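You operate a simulated robot arm through the tools that you are given. There is no shell and no other tool. Be economical: measure what you need, move in short steps, check, and stop when the job is done.

Carry out the task below with a simulated robot arm. There is one attempt and no reset: what you move stays moved.

TASK
Blend the white keg's grey granules into the batch.
Fine: lay the lid on the stand, tip all into the blender, keg back with its lid on; shut the hatch before you crank it even. Set down upright: white keg.

Only the result counts: the job must be done as asked and must still hold three seconds after the hand-in. Knocking over, shifting, dropping, spilling or breaking anything else fails it. Lids that push on must go on centred and level and be pressed home; caps that screw on are set level and turned clockwise until they are tight.

THE ROBOT
A 6-joint arm with a fingered hand on a trunk, on a base that drives. Base frame: it is fixed to the floor where the robot stands at the start and does not move with it; the origin is under the middle of the robot, x ahead of it, y to its left, z up; the surface under the hand at the start is at about z = 0.55. Lengths are in m, angles in rad, forces in N, time in s.
With the tool pointing down near the work surface it reaches from about 0.1 to 0.46 m from the robot's upright axis, wherever it stands. Its first joint turns from -2.007 to 2.007 rad. Places, roughly: blender [0.7, -0.2, 0.8]; blender crank [0.6, -0.2, 0.8]; blender hatch [0.8, -0.2, 1.1]; top of the filling stand [0.7, 0.1, 0.6]; white keg (20x17x18 cm) [0.5, 0.1, 0.6]. Payload 4 kg.
Tool frame: the origin (TCP) lies between the finger pads and is the grasp point; the fingertips stand 0.026 m ahead of it; z points along the fingers, y is the line along which they close. Largest opening 0.156 m; the body of the gripper starts 0.073 m behind the TCP. The gripper is a hand of 4 fingers: y runs from the thumb to the fingers, the wrist lies at [0, 0, -0.239] in the tool frame.
Orientation is told as [roll, pitch, yaw] about the base's x, y, z axes, in that order, counted from this pose: with the fingers straight down and closing along the base's y, the tool's x points along the base's -x, its y along +y and its z along -z.

THE INTERFACE
- The arm moves only by the tool drive_tool. Its argument "increments" is a list of rows, each a list of 6 numbers: the shift along the tool's x, y, z in mm, then the turn, a rotation vector about the tool's x, y, z in degrees. In form: [[x, y, z, rx, ry, rz], ...]. A call has 1 to 12 rows; each row shifts and turns the commanded pose from where the row before left it, along the tool's axes as they then stand. Rows are played at 5 a second. More than 0.05 m and 0.15 rad between two rows, and nothing of the call is played. Where a pose cannot be reached the arm comes as near as it can. A force on the tool above 40 N (or 10 N above the force at the start of the call, whichever is more), or a blocked arm, ends the call early, and 0.2 s more pass. In this call time passes only in rows, and 0.2 s behind the last. The reply holds the time, the measured pose of the TCP, the force on the tool along the base axes, the opening and the grip force, in the units named above and with some noise, with the torque about the TCP (base axes, N m) and any sound that the robot's microphone picked up, and new pictures: "pictures" is both (left out), scene, wrist or none.
- Cameras (640 x 400 px; columns grow to the right, rows downward): "scene" is now at [0.0134, 0.1343, 1.8306]; the picture's right is [-0.25, -0.97, 0.00], its down [-0.75, 0.19, -0.64] and it looks along [0.62, -0.16, -0.77] (base axes); focal length 266 px, centre (320, 200). "wrist" rides on the gripper at [0.058, -0.058, -0.091] in the tool frame; the picture's right is [0.71, 0.71, 0.00], its down [-0.53, 0.53, -0.67] and it looks along [-0.47, 0.47, 0.74] (tool axes); focal length 265 px, centre (320, 200). There is no depth. A picture from a camera that has moved, and an enlarged one, comes with that camera's place and axes in the base frame and with its lens.
- slide_trunk(by): slides the trunk up (or, below 0, down) by that many m; the arm and the scene camera ride with it, the base frame stays. It gives what a move gives, with no picture.
- steer(legs): drives the robot by 1 to 6 legs, each [ahead, left, turn to the left] in m, m and rad, along the robot's own axes; the way and the turn of a leg run together, so that a leg with both is an arc; at most 1.5 m and 3.142 rad a leg. The arm and the cameras ride along, it lands a little off, and it stops where it bumps. It gives what a move gives, and a new picture of the scene camera.
- set_fingers(finger1, finger2, finger3, thumb_bend): sets how far each is bent, from 0 (flat) to 100 (curled in); at 30 the hand is open as for a grip, at 70 the pads meet at the TCP. One left out holds its place. A second passes; each finger stops where it meets its share of the squeeze, and holds until it gets a number again. It is the only way to open and close the hand. It gives what a move gives, with no picture; readings hold the bend of each and the force on the fingers (four entries, about 0 where the hand has none), thumb and palm.
- pan_tilt(pan, tilt): turns the head with the scene camera to pan (to the left, within 2.705 rad either way) and tilt (down, from -0.506 to 1.204), counted from straight ahead of the robot. It gives what a move gives, and a new picture of the scene camera.
- inspect(camera, box): a new picture of the part [left, top, right, bottom] of that camera's present view, enlarged. It takes no simulated time.
- close_job(): hands the job in; it is judged then, once.

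Go step by step. Nothing tells you exact positions but the pictures and the camera data: compare them with the known pose of the tool, close in by small moves and look again before you grip or let go. The budget is 120 turns and 260 pictures, counting those below and the enlarged ones. Unless the task says otherwise, let go and move clear before handing in.

The tools are called after ">>>" as a command line: name --pt "numbers of a row" for each row, then --argument value for the rest, lists and objects as JSON in quotes. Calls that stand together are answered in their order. drive_tool: Moves the arm, as the interface text tells. Its arguments: {"type":"object","properties":{"increments":{"type":"array"},"pictures":{"type":"string","enum":["both","scene","wrist","none"]}},"required":["increments"]} The other tools are called the same way: slide_trunk (by) slides the trunk up or down; set_fingers (finger1, finger2, finger3, thumb_bend) moves the fingers one by one; steer (legs) drives the base; pan_tilt (pan, tilt) turns the head that bears the scene camera; inspect (camera, box) takes an enlarged picture of a part of a camera's view; close_job () hands the job in.

At the start:

```text
t: 0.0
position: [0.4549, -0.0609, 1.3759]
tool_rot: [0.0, -0.001, 0.001]
wrist_force: [-0.5, -0.3, 0.3]
torque: [-0.01, 0.0, 0.01]
grip_width: 0.1558
grip_force: 0.1
shape: jaw
bend: [30.0, 30.0, 30.0, 30.0]
finger forces: [0.0, 0.1, 0.0, 0.0, 0.1, 0.1]
trunk travel left (down, up): [-0.925, 0.065]
robot x, y, heading: [0.0005, -0.0002, -0.0]
head pan, tilt: [-0.25, 0.878]
```

scene: 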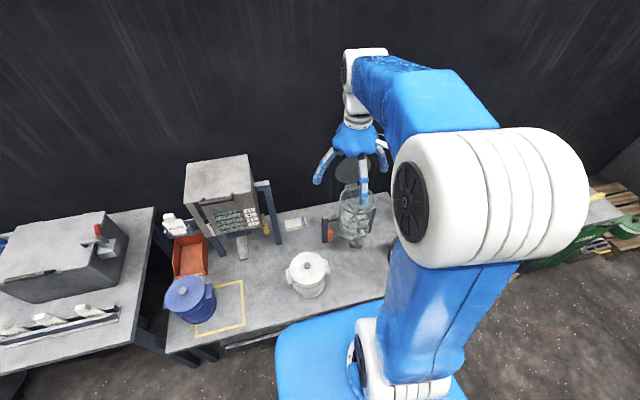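
wrist: 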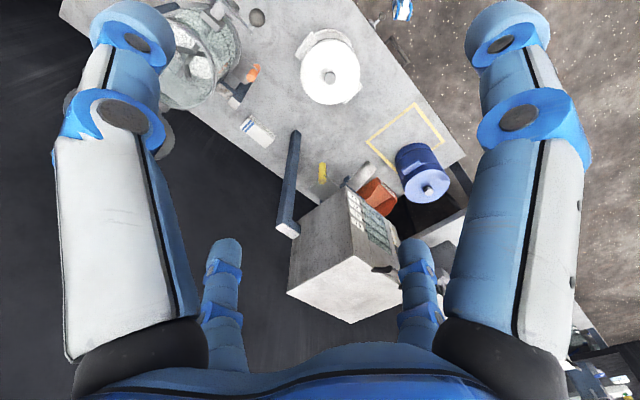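

The white keg stands on the bench with its lid on, and the blender is a clear drum with a hatch behind it. I'll enlarge both to see details first.

>>> inspect --camera "scene" --box '[160, 140, 400, 340]'

>>> inspect --camera "wrist" --box '[150, 0, 390, 150]'

```text
2.00 times, centred on (280, 240) of scene
camera zoom: at [0.0134, 0.1343, 1.8306], right [-0.25, -0.97, 0.0], down [-0.75, 0.19, -0.64], along [0.62, -0.16, -0.77], focal length 533 px, centre (400, 120)
```

zoom: 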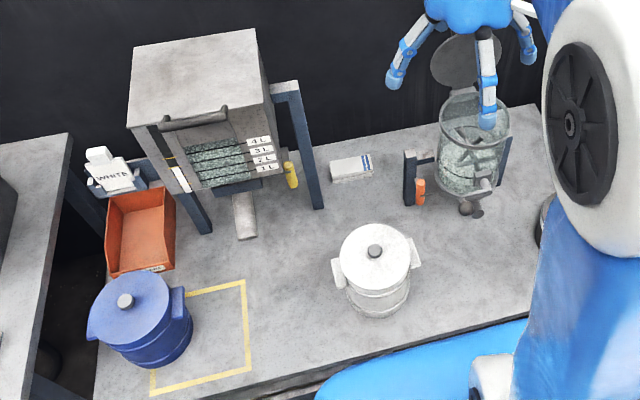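

```text
2.67 times, centred on (270, 75) of wrist
camera zoom: at [0.3959, -0.1188, 1.4667], right [-0.71, 0.71, 0.0], down [0.53, 0.53, 0.67], along [0.47, 0.47, -0.74], focal length 708 px, centre (453, 533)
```

zoom: 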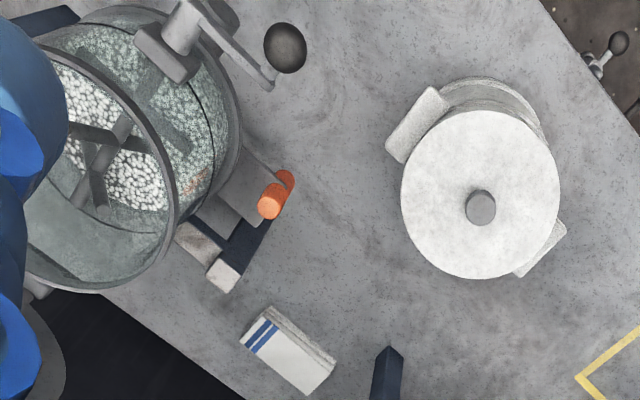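

I read the bench itself as the "filling stand" (its top is at z≈0.55). The keg is near (0.53, 0.06), with ears along y. I'll move the hand to the left and lower the trunk for a closer look.

>>> drive_tool --pt "20 30 0 0 0 0" --pt "20 30 0 0 0 0" --pt "10 30 0 0 0 0" --pictures "none"

>>> slide_trunk --by -0.35

>>> pan_tilt --pan -0.1 --tilt 0.9

>>> inspect --camera "wrist" --box '[0, 0, 640, 400]'

```text
t: 0.8
position: [0.4054, 0.0303, 1.3756]
tool_rot: [-0.001, 0.0, 0.001]
wrist_force: [1.0, 0.4, 1.3]
torque: [-0.02, 0.03, 0.05]
grip_width: 0.1558
grip_force: 0.1
shape: jaw
bend: [30.0, 30.0, 30.0, 30.0]
finger forces: [0.0, 0.1, 0.1, 0.1, 0.0, 0.1]
trunk travel left (down, up): [-0.925, 0.065]
robot x, y, heading: [-0.0021, 0.0045, -0.001]
head pan, tilt: [-0.25, 0.878]
```

```text
t: 4.2
position: [0.4045, 0.0301, 1.026]
tool_rot: [0.0, 0.001, 0.001]
wrist_force: [0.0, 0.3, 0.5]
torque: [-0.02, 0.0, -0.02]
grip_width: 0.1558
grip_force: 0.2
shape: jaw
bend: [30.0, 30.0, 30.0, 30.0]
finger forces: [0.1, 0.0, 0.0, 0.0, 0.1, 0.0]
trunk travel left (down, up): [-0.575, 0.415]
robot x, y, heading: [-0.0004, -0.0013, -0.002]
head pan, tilt: [-0.25, 0.878]
```

```text
t: 4.9
position: [0.4048, 0.0314, 1.0256]
tool_rot: [0.001, 0.0, 0.0]
wrist_force: [0.2, -0.9, 0.6]
torque: [0.04, 0.02, -0.03]
grip_width: 0.1558
grip_force: 0.0
shape: jaw
bend: [30.0, 30.0, 30.0, 30.0]
finger forces: [0.1, 0.0, 0.0, 0.0, 0.1, 0.0]
trunk travel left (down, up): [-0.575, 0.415]
robot x, y, heading: [-0.0001, -0.0012, -0.004]
head pan, tilt: [-0.099, 0.901]
camera scene: at [0.0141, 0.1456, 1.4788], right [-0.1, -0.99, 0.0], down [-0.78, 0.08, -0.62], along [0.62, -0.06, -0.78], focal length 266 px, centre (320, 200)
```

scene: 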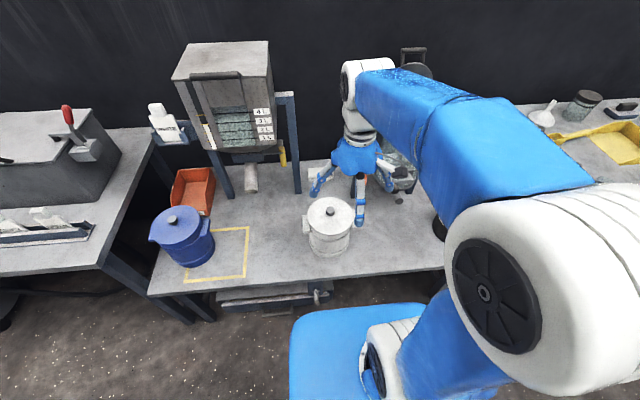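

```text
1.00 times, centred on (320, 200) of wrist (not enlarged: the box is as wide or as high as the picture)
camera zoom: at [0.3468, -0.0279, 1.1167], right [-0.71, 0.71, 0.0], down [0.53, 0.53, 0.67], along [0.47, 0.47, -0.74], focal length 265 px, centre (320, 200)
```

zoom: 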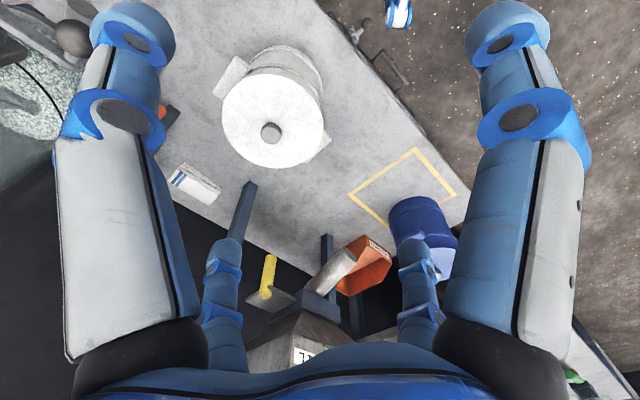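

>>> inspect --camera "scene" --box '[270, 140, 430, 270]'

>>> inspect --camera "wrist" --box '[180, 20, 380, 190]'

```text
3.08 times, centred on (350, 205) of scene
camera zoom: at [0.0141, 0.1456, 1.4788], right [-0.1, -0.99, 0.0], down [-0.78, 0.08, -0.62], along [0.62, -0.06, -0.78], focal length 820 px, centre (228, 185)
```

zoom: 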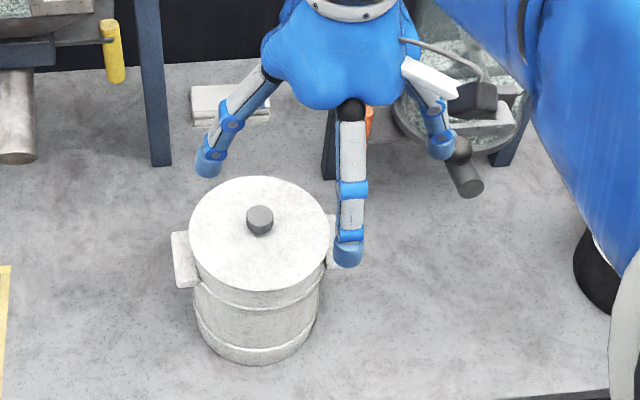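

```text
2.35 times, centred on (280, 105) of wrist
camera zoom: at [0.3468, -0.0279, 1.1167], right [-0.71, 0.71, 0.0], down [0.53, 0.53, 0.67], along [0.47, 0.47, -0.74], focal length 624 px, centre (414, 424)
```

zoom: 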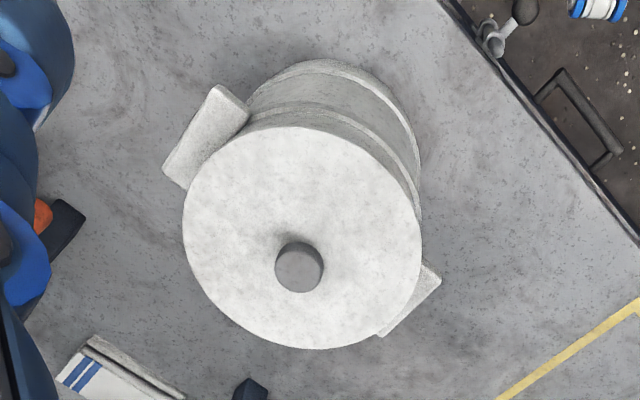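

>>> pan_tilt --pan 0.25 --tilt 1.2

>>> slide_trunk --by -0.12

>>> inspect --camera "wrist" --box '[160, 0, 400, 200]'

```text
t: 5.8
position: [0.4043, 0.0313, 1.0257]
tool_rot: [0.0, 0.0, 0.0]
wrist_force: [0.0, -0.8, -0.9]
torque: [0.02, -0.02, 0.02]
grip_width: 0.1558
grip_force: 0.1
shape: jaw
bend: [30.0, 30.0, 30.0, 30.0]
finger forces: [0.0, 0.1, 0.1, 0.0, 0.0, 0.0]
trunk travel left (down, up): [-0.575, 0.415]
robot x, y, heading: [-0.0007, 0.0006, -0.001]
head pan, tilt: [0.25, 1.201]
camera scene: at [-0.0067, 0.1669, 1.459], right [0.25, -0.97, 0.0], down [-0.9, -0.23, -0.36], along [0.35, 0.09, -0.93], focal length 266 px, centre (320, 200)
```

scene: 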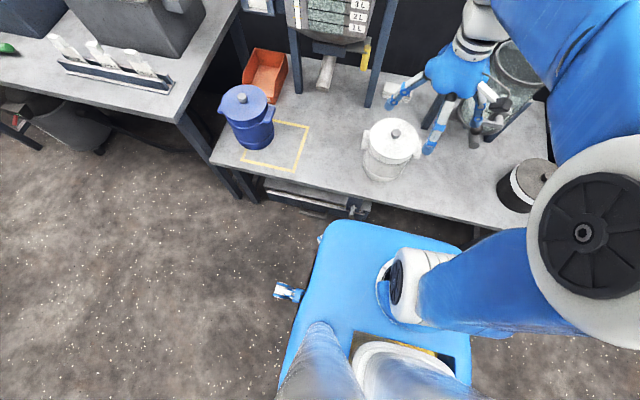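

```text
t: 7.2
position: [0.4041, 0.0308, 0.9065]
tool_rot: [-0.002, -0.001, 0.001]
wrist_force: [-0.4, 1.0, 0.4]
torque: [-0.01, 0.01, 0.01]
grip_width: 0.1559
grip_force: 0.0
shape: jaw
bend: [30.0, 30.0, 30.0, 30.0]
finger forces: [0.0, 0.1, 0.1, 0.1, 0.0, 0.0]
trunk travel left (down, up): [-0.455, 0.535]
robot x, y, heading: [-0.0017, 0.0007, -0.003]
head pan, tilt: [0.25, 1.201]
```

```text
2.00 times, centred on (280, 100) of wrist
camera zoom: at [0.3468, -0.0278, 0.9968], right [-0.71, 0.71, 0.0], down [0.53, 0.53, 0.67], along [0.47, 0.47, -0.74], focal length 531 px, centre (400, 400)
```

zoom: 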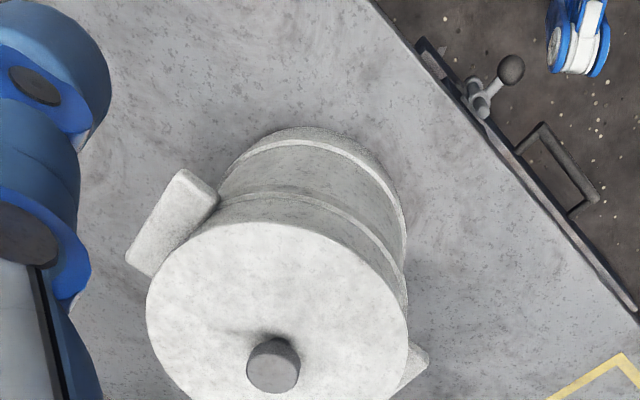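

The ears are solid blocks near the keg's top at ±y. Next I'll test how far the arm reaches, by moving the vertical hand over the lid knob at about (0.54, 0.057).

>>> drive_tool --pt "-45 9 0 0 0 0" --pt "-45 9 0 0 0 0" --pt "-45 8 0 0 0 0" --pt "0 0 0 0 0 0" --pictures "both"

```text
t: 8.2
position: [0.541, 0.0573, 0.9103]
tool_rot: [-0.001, -0.002, 0.001]
wrist_force: [-0.6, -0.3, -0.3]
torque: [-0.01, -0.01, 0.0]
grip_width: 0.1559
grip_force: 0.1
shape: jaw
bend: [30.0, 30.0, 30.0, 30.0]
finger forces: [0.0, 0.0, 0.1, 0.0, 0.0, 0.0]
trunk travel left (down, up): [-0.455, 0.535]
robot x, y, heading: [-0.0007, 0.0001, 0.001]
head pan, tilt: [0.25, 1.201]
camera scene: at [-0.0073, 0.167, 1.339], right [0.25, -0.97, 0.0], down [-0.9, -0.23, -0.36], along [0.35, 0.09, -0.93], focal length 266 px, centre (320, 200)
camera wrist: at [0.4828, -0.0026, 1.0004], right [-0.71, 0.71, 0.0], down [0.53, 0.53, 0.67], along [0.47, 0.47, -0.74], focal length 265 px, centre (320, 200)
```

scene: 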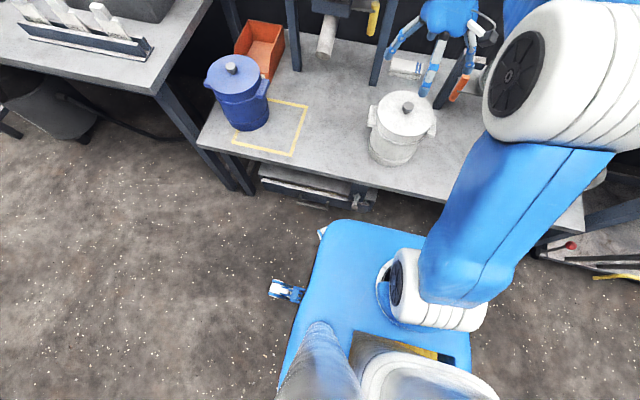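
wrist: 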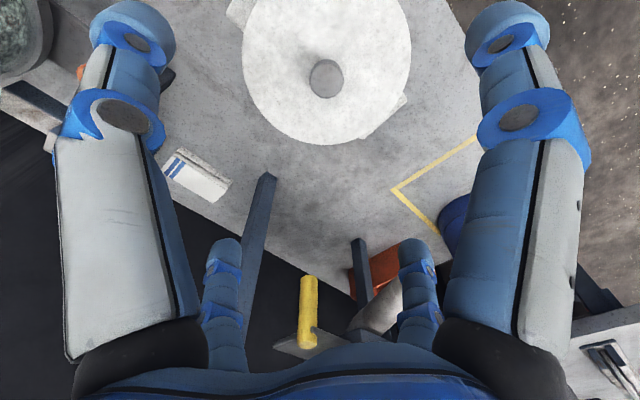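

The arm reaches the spot, and the knob lies at about (0.535, 0.057). I'll centre over it and come down with the trunk.

>>> drive_tool --pt "6 0 0 0 0 0" --pictures "none"

>>> slide_trunk --by -0.09

>>> pan_tilt --pan 0.0 --tilt 0.75

>>> inspect --camera "wrist" --box '[0, 0, 640, 400]'

```text
t: 8.7
position: [0.5342, 0.0561, 0.9084]
tool_rot: [0.001, 0.0, -0.001]
wrist_force: [0.2, 0.5, -0.7]
torque: [-0.01, -0.01, 0.0]
grip_width: 0.1559
grip_force: 0.0
shape: jaw
bend: [30.0, 30.0, 30.0, 30.0]
finger forces: [0.1, 0.1, 0.1, 0.0, 0.0, 0.0]
trunk travel left (down, up): [-0.455, 0.535]
robot x, y, heading: [0.0021, 0.002, -0.001]
head pan, tilt: [0.25, 1.201]
```

```text
t: 9.9
position: [0.5341, 0.0565, 0.8185]
tool_rot: [-0.001, -0.002, 0.0]
wrist_force: [-0.4, 0.8, 0.5]
torque: [0.01, 0.01, 0.0]
grip_width: 0.1558
grip_force: 0.0
shape: jaw
bend: [30.0, 30.0, 30.0, 30.0]
finger forces: [0.0, 0.1, 0.1, 0.1, 0.2, 0.0]
trunk travel left (down, up): [-0.365, 0.625]
robot x, y, heading: [-0.0005, 0.0011, 0.005]
head pan, tilt: [0.25, 1.201]
```

```text
t: 10.8
position: [0.5351, 0.0553, 0.8172]
tool_rot: [0.0, 0.0, -0.001]
wrist_force: [0.1, 0.5, 0.5]
torque: [-0.01, -0.03, -0.02]
grip_width: 0.1558
grip_force: 0.1
shape: jaw
bend: [30.0, 30.0, 30.0, 30.0]
finger forces: [0.0, 0.0, 0.0, 0.1, 0.0, 0.0]
trunk travel left (down, up): [-0.365, 0.625]
robot x, y, heading: [0.0008, -0.0008, 0.003]
head pan, tilt: [0.0, 0.75]
camera scene: at [0.0219, 0.1533, 1.2807], right [0.0, -1.0, 0.0], down [-0.68, 0.0, -0.73], along [0.73, 0.0, -0.68], focal length 266 px, centre (320, 200)
```

scene: 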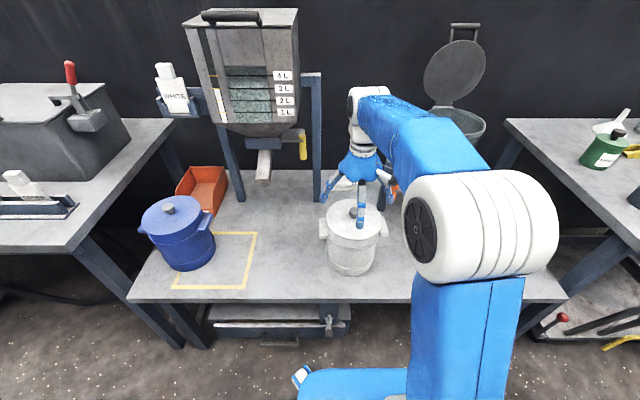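

```text
1.00 times, centred on (320, 200) of wrist (not enlarged: the box is as wide or as high as the picture)
camera zoom: at [0.4764, -0.0026, 0.9088], right [-0.71, 0.71, 0.0], down [0.53, 0.53, 0.67], along [0.47, 0.47, -0.74], focal length 265 px, centre (320, 200)
```

zoom: 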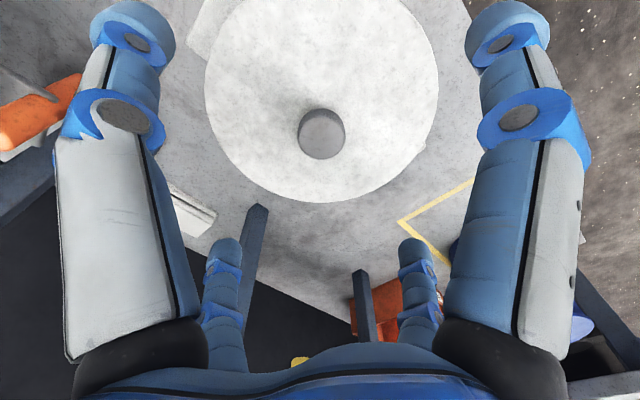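

>>> slide_trunk --by -0.045

>>> inspect --camera "wrist" --box '[0, 0, 640, 400]'

>>> inspect --camera "scene" --box '[290, 130, 430, 290]'

```text
t: 11.7
position: [0.5345, 0.0558, 0.7726]
tool_rot: [0.002, -0.001, 0.0]
wrist_force: [-0.4, -0.8, 0.0]
torque: [0.0, 0.0, 0.0]
grip_width: 0.156
grip_force: 0.1
shape: jaw
bend: [30.0, 30.0, 30.0, 30.0]
finger forces: [0.0, 0.0, 0.0, 0.0, 0.0, 0.1]
trunk travel left (down, up): [-0.32, 0.67]
robot x, y, heading: [0.0001, 0.0011, -0.0]
head pan, tilt: [0.0, 0.75]
```

```text
1.00 times, centred on (320, 200) of wrist (not enlarged: the box is as wide or as high as the picture)
camera zoom: at [0.4762, -0.0026, 0.8639], right [-0.71, 0.71, 0.0], down [0.53, 0.53, 0.67], along [0.47, 0.47, -0.74], focal length 265 px, centre (320, 200)
```

zoom: 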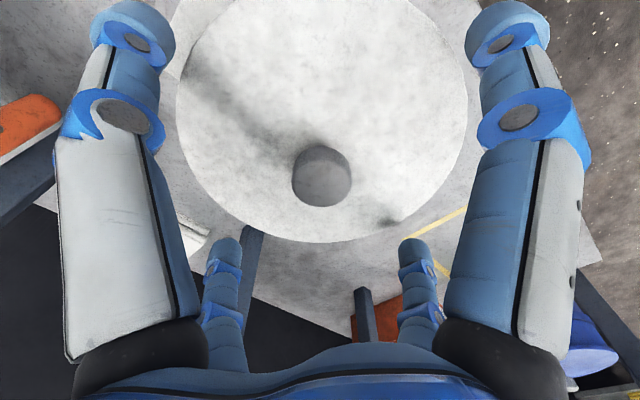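

```text
2.50 times, centred on (360, 210) of scene
camera zoom: at [0.0217, 0.1532, 1.2357], right [0.0, -1.0, 0.0], down [-0.68, 0.0, -0.73], along [0.73, 0.0, -0.68], focal length 666 px, centre (220, 175)
```

zoom: 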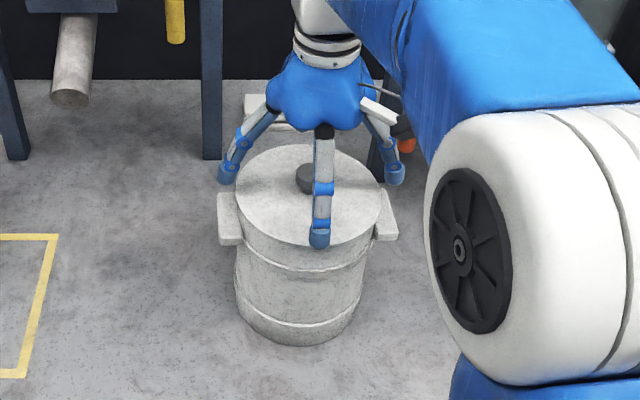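

The knob top is at z≈0.748 and the lid surface is at about 0.725. I'll go down 16 mm and close on the knob.

>>> drive_tool --pt "0 0 8 0 0 0" --pt "0 0 8 0 0 0" --pictures "none"

>>> set_fingers --finger1 55 --finger2 55 --finger3 55 --thumb_bend 55

>>> inspect --camera "wrist" --box '[0, 0, 640, 400]'

>>> inspect --camera "scene" --box '[310, 150, 410, 250]'

```text
t: 12.3
position: [0.5337, 0.0566, 0.7577]
tool_rot: [0.0, 0.001, 0.0]
wrist_force: [-0.2, -0.9, -0.1]
torque: [0.02, -0.03, 0.0]
grip_width: 0.156
grip_force: 0.1
shape: jaw
bend: [30.0, 30.0, 30.0, 30.0]
finger forces: [0.1, 0.0, 0.1, 0.1, 0.0, 0.0]
trunk travel left (down, up): [-0.32, 0.67]
robot x, y, heading: [-0.0008, 0.0004, -0.001]
head pan, tilt: [0.0, 0.75]
```

```text
t: 13.3
position: [0.5342, 0.0549, 0.7621]
tool_rot: [0.0, -0.007, 0.0]
wrist_force: [3.7, -9.6, 30.1]
torque: [0.15, -0.12, 0.06]
grip_width: 0.0993
grip_force: 22.6
shape: fingers
bend: [33.0, 34.0, 35.0, 36.0]
finger forces: [7.5, 11.6, 9.0, 0.0, 16.5, 0.1]
trunk travel left (down, up): [-0.32, 0.67]
robot x, y, heading: [-0.0014, 0.0024, 0.0]
head pan, tilt: [0.0, 0.75]
```

```text
1.00 times, centred on (320, 200) of wrist (not enlarged: the box is as wide or as high as the picture)
camera zoom: at [0.4758, -0.004, 0.8508], right [-0.71, 0.71, 0.0], down [0.52, 0.53, 0.67], along [0.48, 0.47, -0.74], focal length 265 px, centre (320, 200)
```

zoom: 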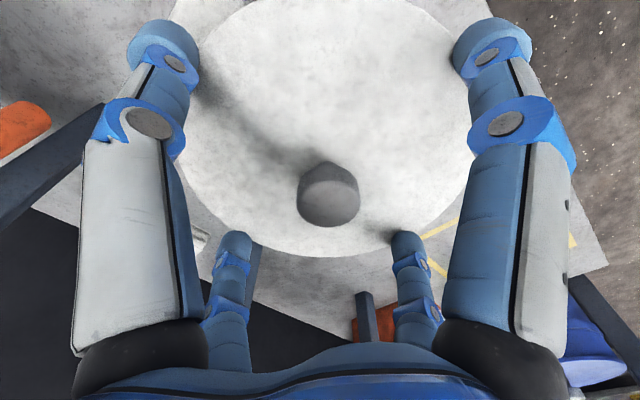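

```text
4.00 times, centred on (360, 200) of scene
camera zoom: at [0.0197, 0.152, 1.2362], right [0.0, -1.0, 0.0], down [-0.68, 0.0, -0.73], along [0.73, 0.0, -0.68], focal length 1066 px, centre (160, 200)
```

zoom: 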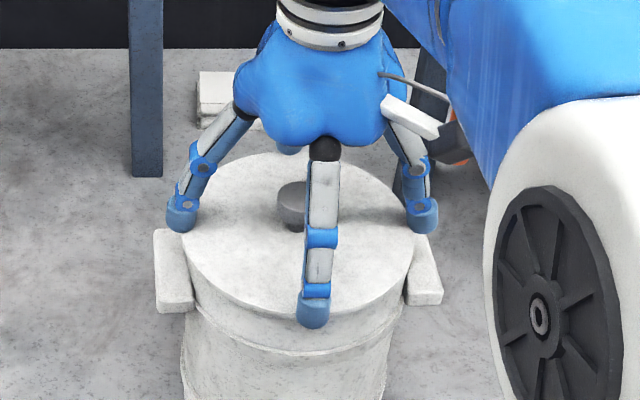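

The tips dip as they close and they pressed on the lid. I'll open, rise 20 mm and try again.

>>> set_fingers --finger1 30 --finger2 30 --finger3 30 --thumb_bend 30

>>> drive_tool --pt "0 0 -10 0 0 0" --pt "0 0 -10 0 0 0" --pictures "none"

>>> set_fingers --finger1 50 --finger2 50 --finger3 50 --thumb_bend 50

>>> inspect --camera "scene" --box '[310, 150, 410, 250]'

```text
t: 14.3
position: [0.536, 0.0561, 0.7568]
tool_rot: [0.0, -0.001, -0.001]
wrist_force: [0.8, -0.3, -0.6]
torque: [-0.03, 0.01, -0.02]
grip_width: 0.1069
grip_force: 0.1
shape: fingers
bend: [30.0, 29.0, 30.0, 30.0]
finger forces: [0.0, 0.1, 0.1, 0.0, 0.1, 0.1]
trunk travel left (down, up): [-0.32, 0.67]
robot x, y, heading: [-0.0029, -0.0014, -0.001]
head pan, tilt: [0.0, 0.75]
```

```text
t: 14.9
position: [0.5342, 0.0566, 0.7768]
tool_rot: [0.0, 0.001, 0.0]
wrist_force: [0.1, -0.4, 0.0]
torque: [-0.02, -0.02, 0.03]
grip_width: 0.1066
grip_force: 0.0
shape: fingers
bend: [30.0, 30.0, 30.0, 30.0]
finger forces: [0.0, 0.0, 0.0, 0.0, 0.0, 0.0]
trunk travel left (down, up): [-0.32, 0.67]
robot x, y, heading: [-0.0026, -0.0011, 0.002]
head pan, tilt: [0.0, 0.75]
```

```text
t: 15.9
position: [0.5354, 0.0572, 0.777]
tool_rot: [0.0, -0.002, 0.0]
wrist_force: [-0.1, -0.7, 0.4]
torque: [0.0, -0.03, 0.03]
grip_width: 0.0512
grip_force: 0.1
shape: fingers
bend: [50.0, 50.0, 50.0, 50.0]
finger forces: [0.0, 0.0, 0.0, 0.1, 0.0, 0.0]
trunk travel left (down, up): [-0.32, 0.67]
robot x, y, heading: [0.0022, 0.0036, 0.003]
head pan, tilt: [0.0, 0.75]
```

```text
4.00 times, centred on (360, 200) of scene
camera zoom: at [0.0219, 0.1532, 1.2357], right [0.0, -1.0, 0.0], down [-0.68, 0.0, -0.73], along [0.73, 0.0, -0.68], focal length 1066 px, centre (160, 200)
```

zoom: 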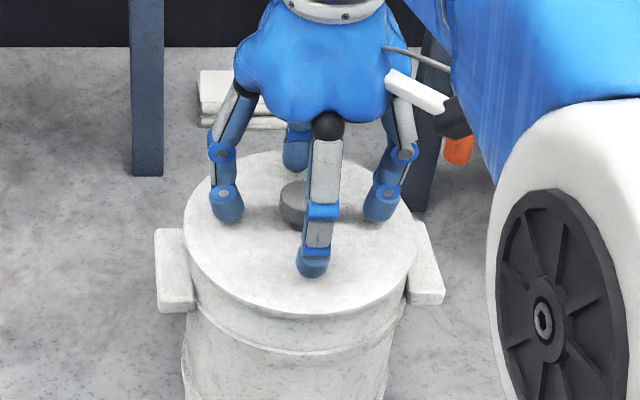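

>>> set_fingers --finger1 68 --finger2 68 --finger3 68 --thumb_bend 68

>>> inspect --camera "scene" --box '[310, 150, 410, 250]'

>>> inspect --camera "wrist" --box '[0, 0, 640, 400]'

```text
t: 16.9
position: [0.5352, 0.0554, 0.7765]
tool_rot: [0.0, 0.002, 0.0]
wrist_force: [0.1, 0.2, 0.0]
torque: [0.02, -0.01, 0.01]
grip_width: 0.0136
grip_force: 9.8
shape: fingers
bend: [63.0, 63.0, 64.0, 65.0]
finger forces: [4.4, 5.1, 3.8, 0.1, 5.4, 0.0]
trunk travel left (down, up): [-0.32, 0.67]
robot x, y, heading: [0.0009, 0.0032, 0.004]
head pan, tilt: [0.0, 0.75]
```

```text
4.00 times, centred on (360, 200) of scene
camera zoom: at [0.0219, 0.1532, 1.2357], right [0.0, -1.0, 0.0], down [-0.68, 0.0, -0.73], along [0.73, 0.0, -0.68], focal length 1066 px, centre (160, 200)
```

zoom: 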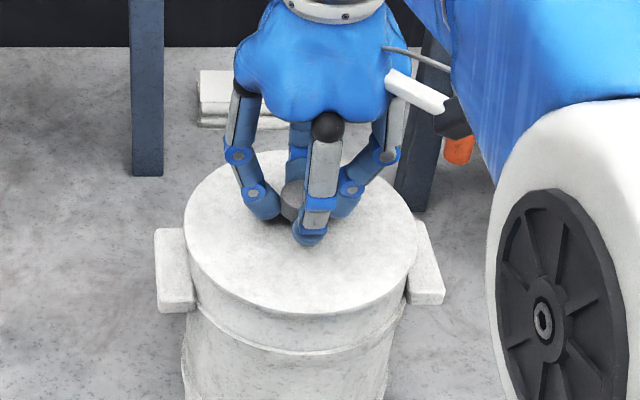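

```text
1.00 times, centred on (320, 200) of wrist (not enlarged: the box is as wide or as high as the picture)
camera zoom: at [0.4767, -0.0028, 0.8677], right [-0.71, 0.71, 0.0], down [0.53, 0.53, 0.67], along [0.47, 0.47, -0.74], focal length 265 px, centre (320, 200)
```

zoom: 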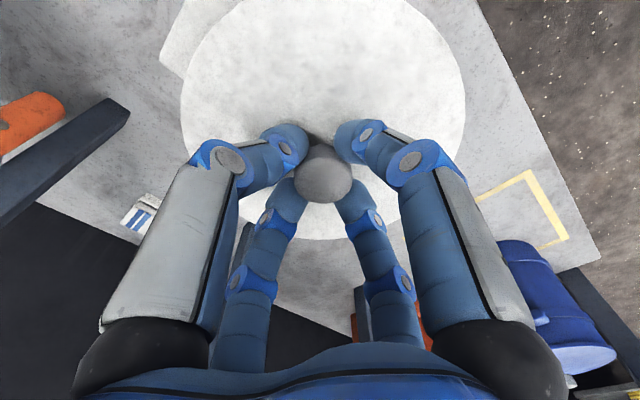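

The knob is gripped. I'll firm up the squeeze and pull up gently.

>>> set_fingers --finger1 80 --finger2 80 --finger3 80 --thumb_bend 80

>>> drive_tool --pt "0 0 -3 0 0 0" --pt "0 0 -4 0 0 0" --pt "0 0 -5 0 0 0" --pt "0 0 -8 0 0 0" --pictures "scene"

```text
t: 17.9
position: [0.5341, 0.0547, 0.777]
tool_rot: [0.0, 0.0, -0.001]
wrist_force: [0.0, -2.1, 1.4]
torque: [0.1, 0.03, -0.02]
grip_width: 0.0127
grip_force: 24.1
shape: fingers
bend: [63.0, 61.0, 64.0, 66.0]
finger forces: [10.2, 11.4, 9.0, 0.0, 17.1, 0.0]
trunk travel left (down, up): [-0.32, 0.67]
robot x, y, heading: [0.001, 0.006, 0.003]
head pan, tilt: [0.0, 0.75]
```

```text
t: 18.9
position: [0.535, 0.0546, 0.7964]
tool_rot: [0.0, 0.001, -0.001]
wrist_force: [-0.3, 0.1, -0.5]
torque: [-0.03, 0.02, -0.02]
grip_width: 0.0123
grip_force: 23.7
shape: fingers
bend: [63.0, 61.0, 64.0, 66.0]
finger forces: [10.1, 11.0, 9.5, 0.1, 16.4, 0.0]
trunk travel left (down, up): [-0.32, 0.67]
robot x, y, heading: [-0.002, -0.0007, -0.001]
head pan, tilt: [0.0, 0.75]
camera scene: at [0.0219, 0.1532, 1.2357], right [0.0, -1.0, 0.0], down [-0.68, 0.0, -0.73], along [0.73, 0.0, -0.68], focal length 266 px, centre (320, 200)
```

scene: 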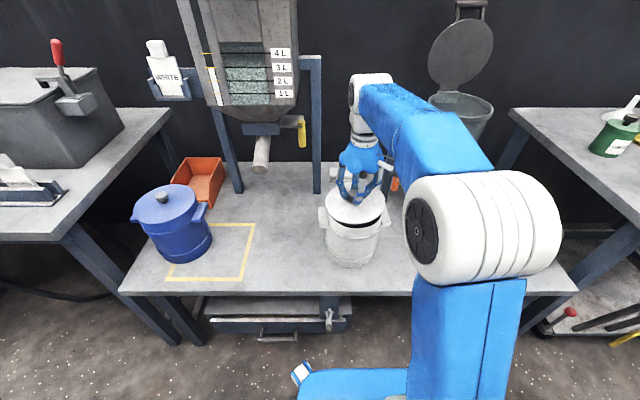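

The lid lifted off cleanly. I'll raise it and carry it to the free bench area around (0.47, 0.28).

>>> drive_tool --pt "0 0 -30 0 0 0" --pt "0 0 -30 0 0 0" --pt "0 0 -20 0 0 0" --pt "9 40 0 0 0 0" --pt "11 45 0 0 0 0" --pt "15 45 0 0 0 0" --pt "15 45 0 0 0 0" --pt "15 45 0 0 0 0" --pictures "both"

```text
t: 20.7
position: [0.4723, 0.276, 0.8779]
tool_rot: [-0.001, 0.001, 0.0]
wrist_force: [0.0, 0.4, -1.2]
torque: [-0.01, 0.0, 0.02]
grip_width: 0.0127
grip_force: 23.4
shape: fingers
bend: [63.0, 61.0, 64.0, 66.0]
finger forces: [9.9, 11.0, 9.2, 0.0, 16.5, 0.0]
trunk travel left (down, up): [-0.32, 0.67]
robot x, y, heading: [0.0037, -0.0025, -0.0]
head pan, tilt: [0.0, 0.75]
camera scene: at [0.0221, 0.1533, 1.2357], right [0.0, -1.0, 0.0], down [-0.68, 0.0, -0.73], along [0.73, 0.0, -0.68], focal length 266 px, centre (320, 200)
camera wrist: at [0.4133, 0.2163, 0.9681], right [-0.71, 0.71, 0.0], down [0.53, 0.53, 0.67], along [0.47, 0.47, -0.74], focal length 265 px, centre (320, 200)
```

scene: 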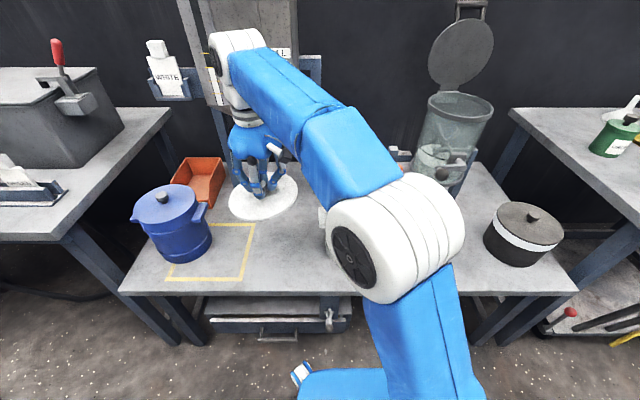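
wrist: 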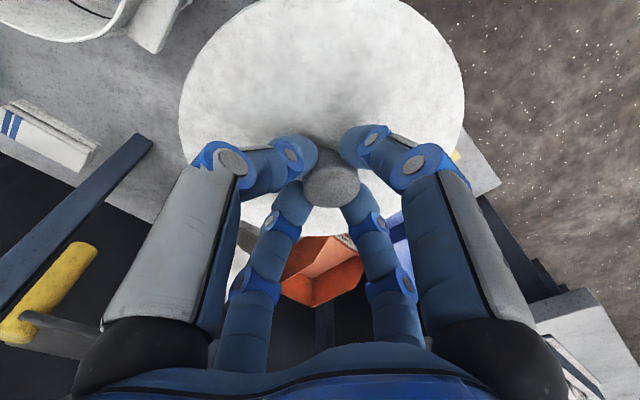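

>>> drive_tool --pt "0 0 40 0 0 0" --pt "0 0 40 0 0 0" --pt "0 0 40 0 0 0" --pt "0 0 40 0 0 0" --pt "0 0 30 0 0 0" --pt "0 0 0 0 0 0" --pictures "both"

```text
t: 22.1
position: [0.4672, 0.2763, 0.6858]
tool_rot: [-0.001, 0.001, 0.0]
wrist_force: [0.6, 0.7, -0.9]
torque: [0.0, 0.01, 0.01]
grip_width: 0.0123
grip_force: 23.1
shape: fingers
bend: [63.0, 61.0, 64.0, 66.0]
finger forces: [9.6, 11.1, 9.1, 0.0, 16.4, 0.0]
trunk travel left (down, up): [-0.32, 0.67]
robot x, y, heading: [-0.0017, -0.0009, 0.005]
head pan, tilt: [0.0, 0.75]
camera scene: at [0.022, 0.1533, 1.2357], right [0.0, -1.0, 0.0], down [-0.68, 0.0, -0.73], along [0.73, 0.0, -0.68], focal length 266 px, centre (320, 200)
camera wrist: at [0.4097, 0.218, 0.7764], right [-0.71, 0.71, 0.0], down [0.53, 0.53, 0.67], along [0.47, 0.47, -0.74], focal length 265 px, centre (320, 200)
```

scene: 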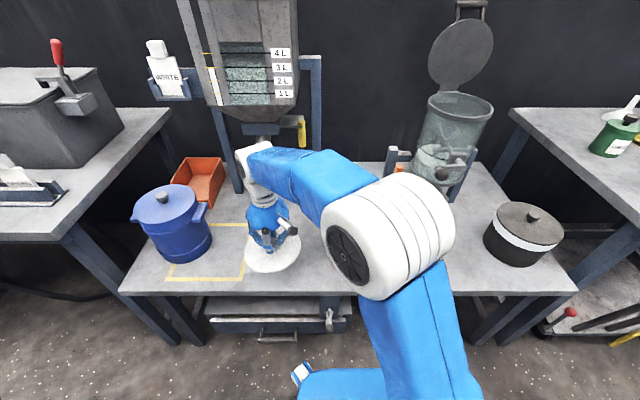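
wrist: 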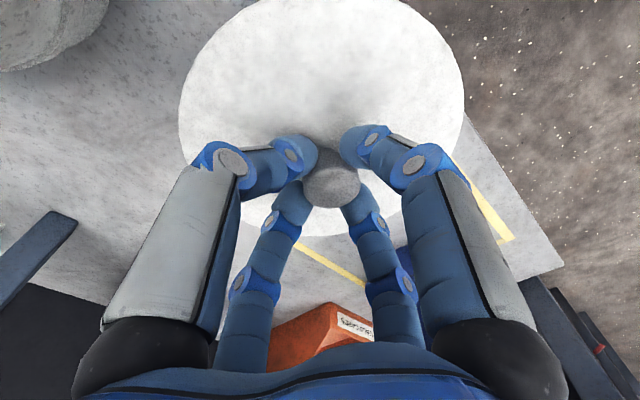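

>>> drive_tool --pt "0 0 20 0 0 0" --pt "0 0 20 0 0 0" --pt "0 0 10 0 0 0" --pt "0 0 5 0 0 0" --pictures "none"

>>> inspect --camera "scene" --box '[220, 180, 330, 290]'

```text
t: 23.1
position: [0.4688, 0.2762, 0.632]
tool_rot: [0.0, 0.001, 0.001]
wrist_force: [-1.1, 0.6, -1.6]
torque: [0.04, 0.01, 0.0]
grip_width: 0.0123
grip_force: 22.5
shape: fingers
bend: [63.0, 61.0, 64.0, 66.0]
finger forces: [9.6, 11.2, 9.1, 0.0, 16.4, 0.1]
trunk travel left (down, up): [-0.32, 0.67]
robot x, y, heading: [0.0008, -0.0016, 0.0]
head pan, tilt: [0.0, 0.75]
```

```text
3.64 times, centred on (275, 235) of scene
camera zoom: at [0.0219, 0.1533, 1.2357], right [0.0, -1.0, 0.0], down [-0.68, 0.0, -0.73], along [0.73, 0.0, -0.68], focal length 969 px, centre (484, 73)
```

zoom: 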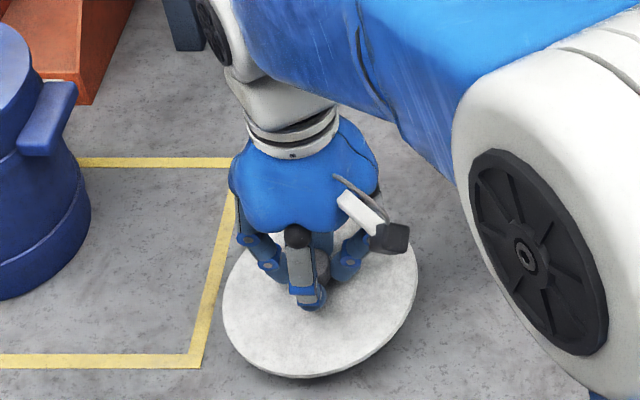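

>>> drive_tool --pt "0 0 4 0 0 0" --pt "0 0 3 0 0 0" --pt "0 0 0 0 0 0" --pictures "none"

>>> drive_tool --pt "0 0 3 0 0 0" --pt "0 0 0 0 0 0" --pictures "none"

>>> drive_tool --pt "0 0 3 0 0 0" --pt "0 0 0 0 0 0" --pictures "none"

```text
t: 23.9
position: [0.47, 0.2771, 0.624]
tool_rot: [0.002, -0.001, 0.0]
wrist_force: [-0.4, 0.6, -1.8]
torque: [0.0, 0.02, -0.01]
grip_width: 0.0126
grip_force: 23.0
shape: fingers
bend: [63.0, 61.0, 64.0, 66.0]
finger forces: [9.6, 11.1, 9.1, 0.1, 16.3, 0.1]
trunk travel left (down, up): [-0.32, 0.67]
robot x, y, heading: [0.0, 0.0009, 0.0]
head pan, tilt: [0.0, 0.75]
```

```text
t: 24.5
position: [0.4687, 0.2762, 0.6219]
tool_rot: [-0.001, -0.001, 0.0]
wrist_force: [-0.1, -0.1, -0.5]
torque: [-0.01, 0.0, -0.02]
grip_width: 0.0123
grip_force: 22.5
shape: fingers
bend: [63.0, 61.0, 64.0, 66.0]
finger forces: [9.6, 11.1, 9.1, 0.0, 16.4, 0.0]
trunk travel left (down, up): [-0.32, 0.67]
robot x, y, heading: [-0.0003, -0.0016, 0.001]
head pan, tilt: [0.0, 0.75]
```

```text
t: 25.1
position: [0.4673, 0.2755, 0.6197]
tool_rot: [-0.001, -0.001, 0.0]
wrist_force: [0.3, -0.8, -1.9]
torque: [0.02, 0.02, -0.01]
grip_width: 0.0124
grip_force: 22.9
shape: fingers
bend: [63.0, 61.0, 64.0, 66.0]
finger forces: [9.7, 11.0, 9.1, 0.0, 16.4, 0.1]
trunk travel left (down, up): [-0.32, 0.67]
robot x, y, heading: [-0.001, -0.0045, -0.003]
head pan, tilt: [0.0, 0.75]
```

>>> drive_tool --pt "0 0 3 0 0 0" --pt "0 0 0 0 0 0" --pictures "none"

>>> drive_tool --pt "0 0 3 0 0 0" --pt "0 0 0 0 0 0" --pictures "none"

>>> drive_tool --pt "0 0 3 0 0 0" --pt "0 0 0 0 0 0" --pictures "none"

>>> inspect --camera "scene" --box '[220, 180, 330, 290]'

```text
t: 25.7
position: [0.469, 0.2761, 0.6161]
tool_rot: [-0.002, -0.001, -0.001]
wrist_force: [0.0, -0.6, -0.7]
torque: [-0.03, 0.03, 0.03]
grip_width: 0.0124
grip_force: 22.8
shape: fingers
bend: [63.0, 61.0, 64.0, 66.0]
finger forces: [9.5, 11.0, 9.1, 0.1, 16.4, 0.0]
trunk travel left (down, up): [-0.32, 0.67]
robot x, y, heading: [-0.0009, 0.0011, -0.001]
head pan, tilt: [0.0, 0.75]
```

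```text
t: 26.3
position: [0.4686, 0.2775, 0.6131]
tool_rot: [-0.001, 0.001, 0.0]
wrist_force: [0.3, 0.5, -0.8]
torque: [-0.05, 0.0, -0.01]
grip_width: 0.0125
grip_force: 23.0
shape: fingers
bend: [63.0, 61.0, 64.0, 66.0]
finger forces: [9.6, 11.2, 9.2, 0.0, 16.4, 0.1]
trunk travel left (down, up): [-0.32, 0.67]
robot x, y, heading: [-0.0014, -0.0013, -0.005]
head pan, tilt: [0.0, 0.75]
```

```text
t: 26.9
position: [0.4692, 0.276, 0.61]
tool_rot: [0.0, -0.001, -0.001]
wrist_force: [-1.2, -0.9, 0.4]
torque: [0.05, 0.01, 0.02]
grip_width: 0.012
grip_force: 23.1
shape: fingers
bend: [63.0, 61.0, 64.0, 66.0]
finger forces: [9.6, 11.0, 9.2, 0.0, 16.5, 0.0]
trunk travel left (down, up): [-0.32, 0.67]
robot x, y, heading: [-0.0022, -0.002, -0.0]
head pan, tilt: [0.0, 0.75]
```

```text
3.64 times, centred on (275, 235) of scene
camera zoom: at [0.0219, 0.1532, 1.2358], right [0.0, -1.0, 0.0], down [-0.68, 0.0, -0.73], along [0.73, 0.0, -0.68], focal length 969 px, centre (484, 73)
```

zoom: 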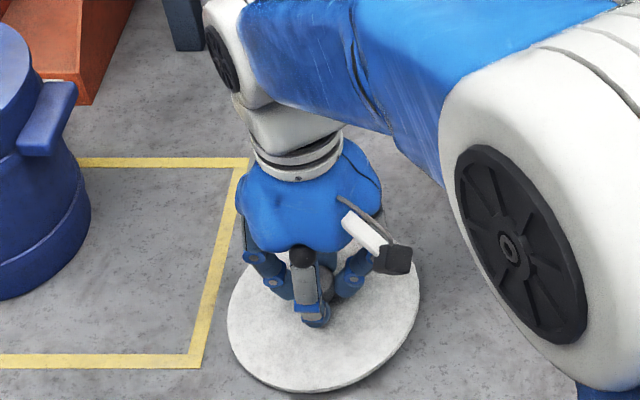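

>>> drive_tool --pt "0 0 3 0 0 0" --pt "0 0 0 0 0 0" --pictures "none"

>>> drive_tool --pt "0 0 3 0 0 0" --pt "0 0 0 0 0 0" --pictures "none"

>>> inspect --camera "scene" --box '[240, 210, 310, 290]'

```text
t: 27.5
position: [0.4687, 0.2762, 0.6084]
tool_rot: [0.0, -0.001, -0.001]
wrist_force: [0.0, -1.0, 3.2]
torque: [0.17, 0.04, 0.0]
grip_width: 0.0122
grip_force: 23.8
shape: fingers
bend: [63.0, 61.0, 64.0, 66.0]
finger forces: [10.0, 11.5, 9.3, 0.1, 17.2, 0.0]
trunk travel left (down, up): [-0.32, 0.67]
robot x, y, heading: [0.0013, -0.0016, 0.003]
head pan, tilt: [0.0, 0.75]
```

```text
t: 28.1
position: [0.4689, 0.2767, 0.6033]
tool_rot: [0.0, 0.0, 0.0]
wrist_force: [0.4, -1.3, 4.8]
torque: [0.31, 0.05, 0.03]
grip_width: 0.0124
grip_force: 25.4
shape: fingers
bend: [63.0, 61.0, 64.0, 66.0]
finger forces: [10.5, 12.9, 9.4, 0.0, 18.2, 0.0]
trunk travel left (down, up): [-0.32, 0.67]
robot x, y, heading: [-0.0013, -0.0001, 0.002]
head pan, tilt: [0.0, 0.75]
```

```text
5.00 times, centred on (275, 250) of scene
camera zoom: at [0.0216, 0.1529, 1.2358], right [0.0, -1.0, 0.0], down [-0.68, 0.0, -0.73], along [0.73, 0.0, -0.68], focal length 1333 px, centre (545, -50)
```

zoom: 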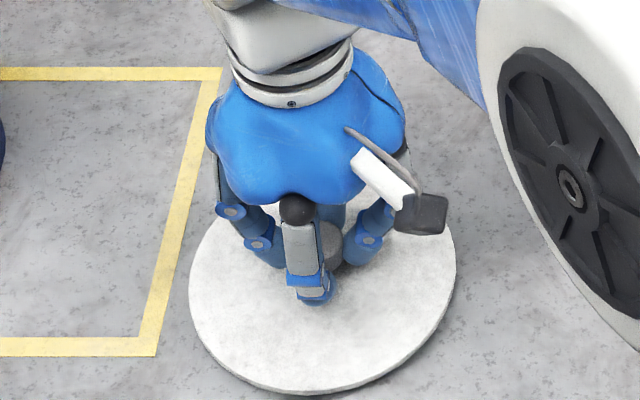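

>>> drive_tool --pt "0 0 2 0 0 0" --pt "0 0 0 0 0 0" --pictures "none"

>>> set_fingers --finger1 55 --finger2 55 --finger3 55 --thumb_bend 55

>>> drive_tool --pt "0 0 -20 0 0 0" --pt "0 0 -40 0 0 0" --pt "0 0 -45 0 0 0" --pt "0 0 -45 0 0 0" --pt "0 0 -45 0 0 0" --pt "0 0 -45 0 0 0" --pt "0 0 -45 0 0 0" --pt "0 0 0 0 0 0" --pictures "both"

```text
t: 28.7
position: [0.4702, 0.2762, 0.6028]
tool_rot: [0.001, -0.002, 0.0]
wrist_force: [-0.2, -1.6, 11.3]
torque: [0.29, 0.05, -0.02]
grip_width: 0.0125
grip_force: 26.3
shape: fingers
bend: [63.0, 61.0, 64.0, 66.0]
finger forces: [11.1, 13.3, 9.8, 0.0, 19.1, 0.0]
trunk travel left (down, up): [-0.32, 0.67]
robot x, y, heading: [-0.0031, 0.0041, -0.001]
head pan, tilt: [0.0, 0.75]
```

```text
t: 29.7
position: [0.4695, 0.2756, 0.602]
tool_rot: [-0.001, 0.0, 0.0]
wrist_force: [-0.9, -0.5, 0.4]
torque: [-0.01, 0.03, 0.01]
grip_width: 0.0362
grip_force: 0.1
shape: fingers
bend: [55.0, 55.0, 55.0, 55.0]
finger forces: [0.0, 0.0, 0.1, 0.1, 0.0, 0.0]
trunk travel left (down, up): [-0.32, 0.67]
robot x, y, heading: [0.0005, 0.0037, 0.001]
head pan, tilt: [0.0, 0.75]
```

```text
t: 31.5
position: [0.468, 0.2767, 0.8869]
tool_rot: [0.0, 0.0, -0.001]
wrist_force: [0.5, 0.7, -0.5]
torque: [-0.03, -0.02, -0.01]
grip_width: 0.0362
grip_force: 0.1
shape: fingers
bend: [55.0, 55.0, 55.0, 55.0]
finger forces: [0.1, 0.1, 0.1, 0.0, 0.0, 0.1]
trunk travel left (down, up): [-0.32, 0.67]
robot x, y, heading: [0.0037, 0.0007, 0.001]
head pan, tilt: [0.0, 0.75]
camera scene: at [0.0219, 0.1532, 1.2357], right [0.0, -1.0, 0.0], down [-0.68, 0.0, -0.73], along [0.73, 0.0, -0.68], focal length 266 px, centre (320, 200)
camera wrist: at [0.4097, 0.2171, 0.9777], right [-0.71, 0.71, 0.0], down [0.53, 0.53, 0.67], along [0.47, 0.47, -0.74], focal length 265 px, centre (320, 200)
```

scene: 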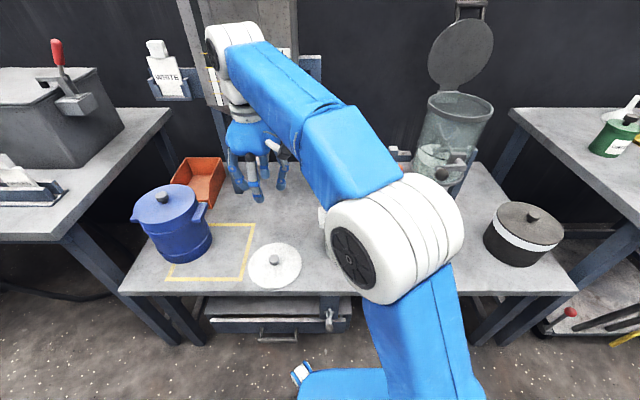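
wrist: 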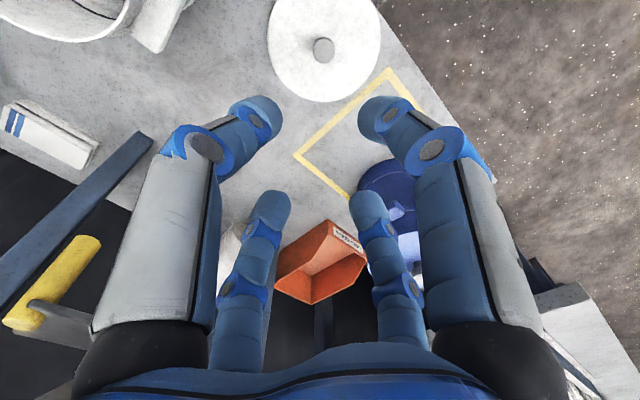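

The lid lies flat on the bench at (0.469, 0.276). Now I'll study the blender and the open keg.

>>> inspect --camera "scene" --box '[370, 0, 530, 230]'

>>> drive_tool --pt "20 -40 -20 0 0 0" --pt "20 -45 -20 0 0 0" --pt "0 -45 -20 0 0 0" --pt "0 -45 0 0 0 0" --pictures "wrist"

```text
1.74 times, centred on (450, 115) of scene
camera zoom: at [0.0219, 0.1532, 1.2357], right [0.0, -1.0, 0.0], down [-0.68, 0.0, -0.73], along [0.73, 0.0, -0.68], focal length 464 px, centre (94, 348)
```

zoom: 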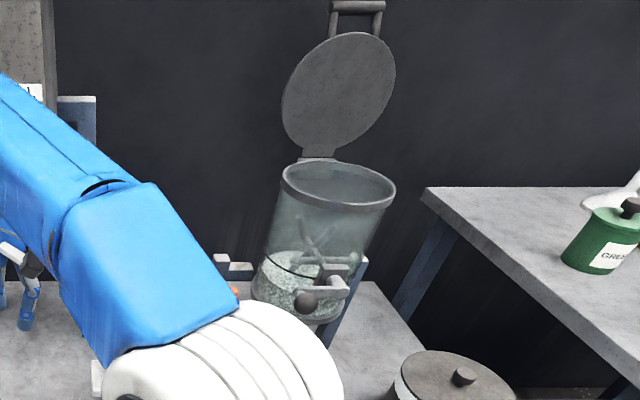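

```text
refused: row 2 steps farther than a row can; nothing moved
```

>>> drive_tool --pt "15 -40 -15 0 0 0" --pt "15 -40 -15 0 0 0" --pt "0 -40 -15 0 0 0" --pt "0 -40 0 0 0 0" --pictures "wrist"

>>> inspect --camera "wrist" --box '[180, 0, 400, 160]'

```text
t: 32.5
position: [0.4392, 0.1169, 0.9321]
tool_rot: [-0.001, 0.0, 0.0]
wrist_force: [-0.5, 0.3, 0.3]
torque: [0.02, -0.03, 0.05]
grip_width: 0.0366
grip_force: 0.1
shape: fingers
bend: [55.0, 55.0, 55.0, 55.0]
finger forces: [0.0, 0.0, 0.1, 0.0, 0.0, 0.0]
trunk travel left (down, up): [-0.32, 0.67]
robot x, y, heading: [0.0014, 0.0025, 0.003]
head pan, tilt: [0.0, 0.75]
camera wrist: at [0.3812, 0.0579, 1.0232], right [-0.71, 0.71, 0.0], down [0.53, 0.53, 0.67], along [0.47, 0.47, -0.74], focal length 265 px, centre (320, 200)
```

wrist: 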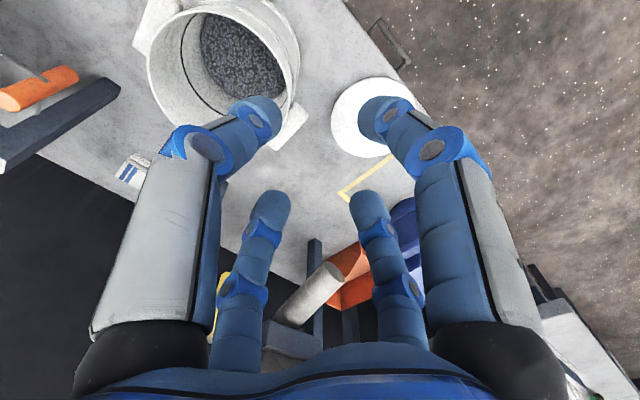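

```text
2.50 times, centred on (290, 80) of wrist
camera zoom: at [0.3812, 0.0579, 1.0232], right [-0.71, 0.71, 0.0], down [0.53, 0.53, 0.67], along [0.47, 0.47, -0.74], focal length 664 px, centre (395, 500)
```

zoom: 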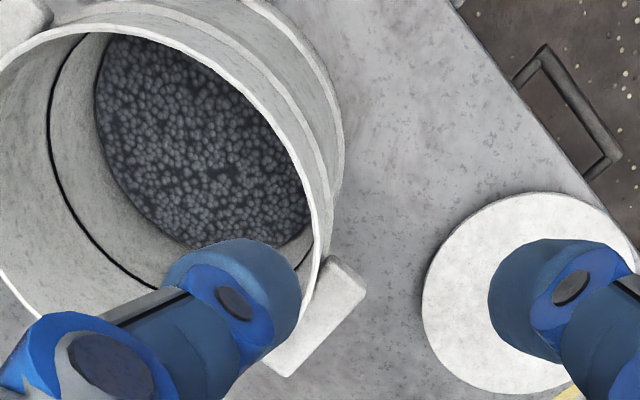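

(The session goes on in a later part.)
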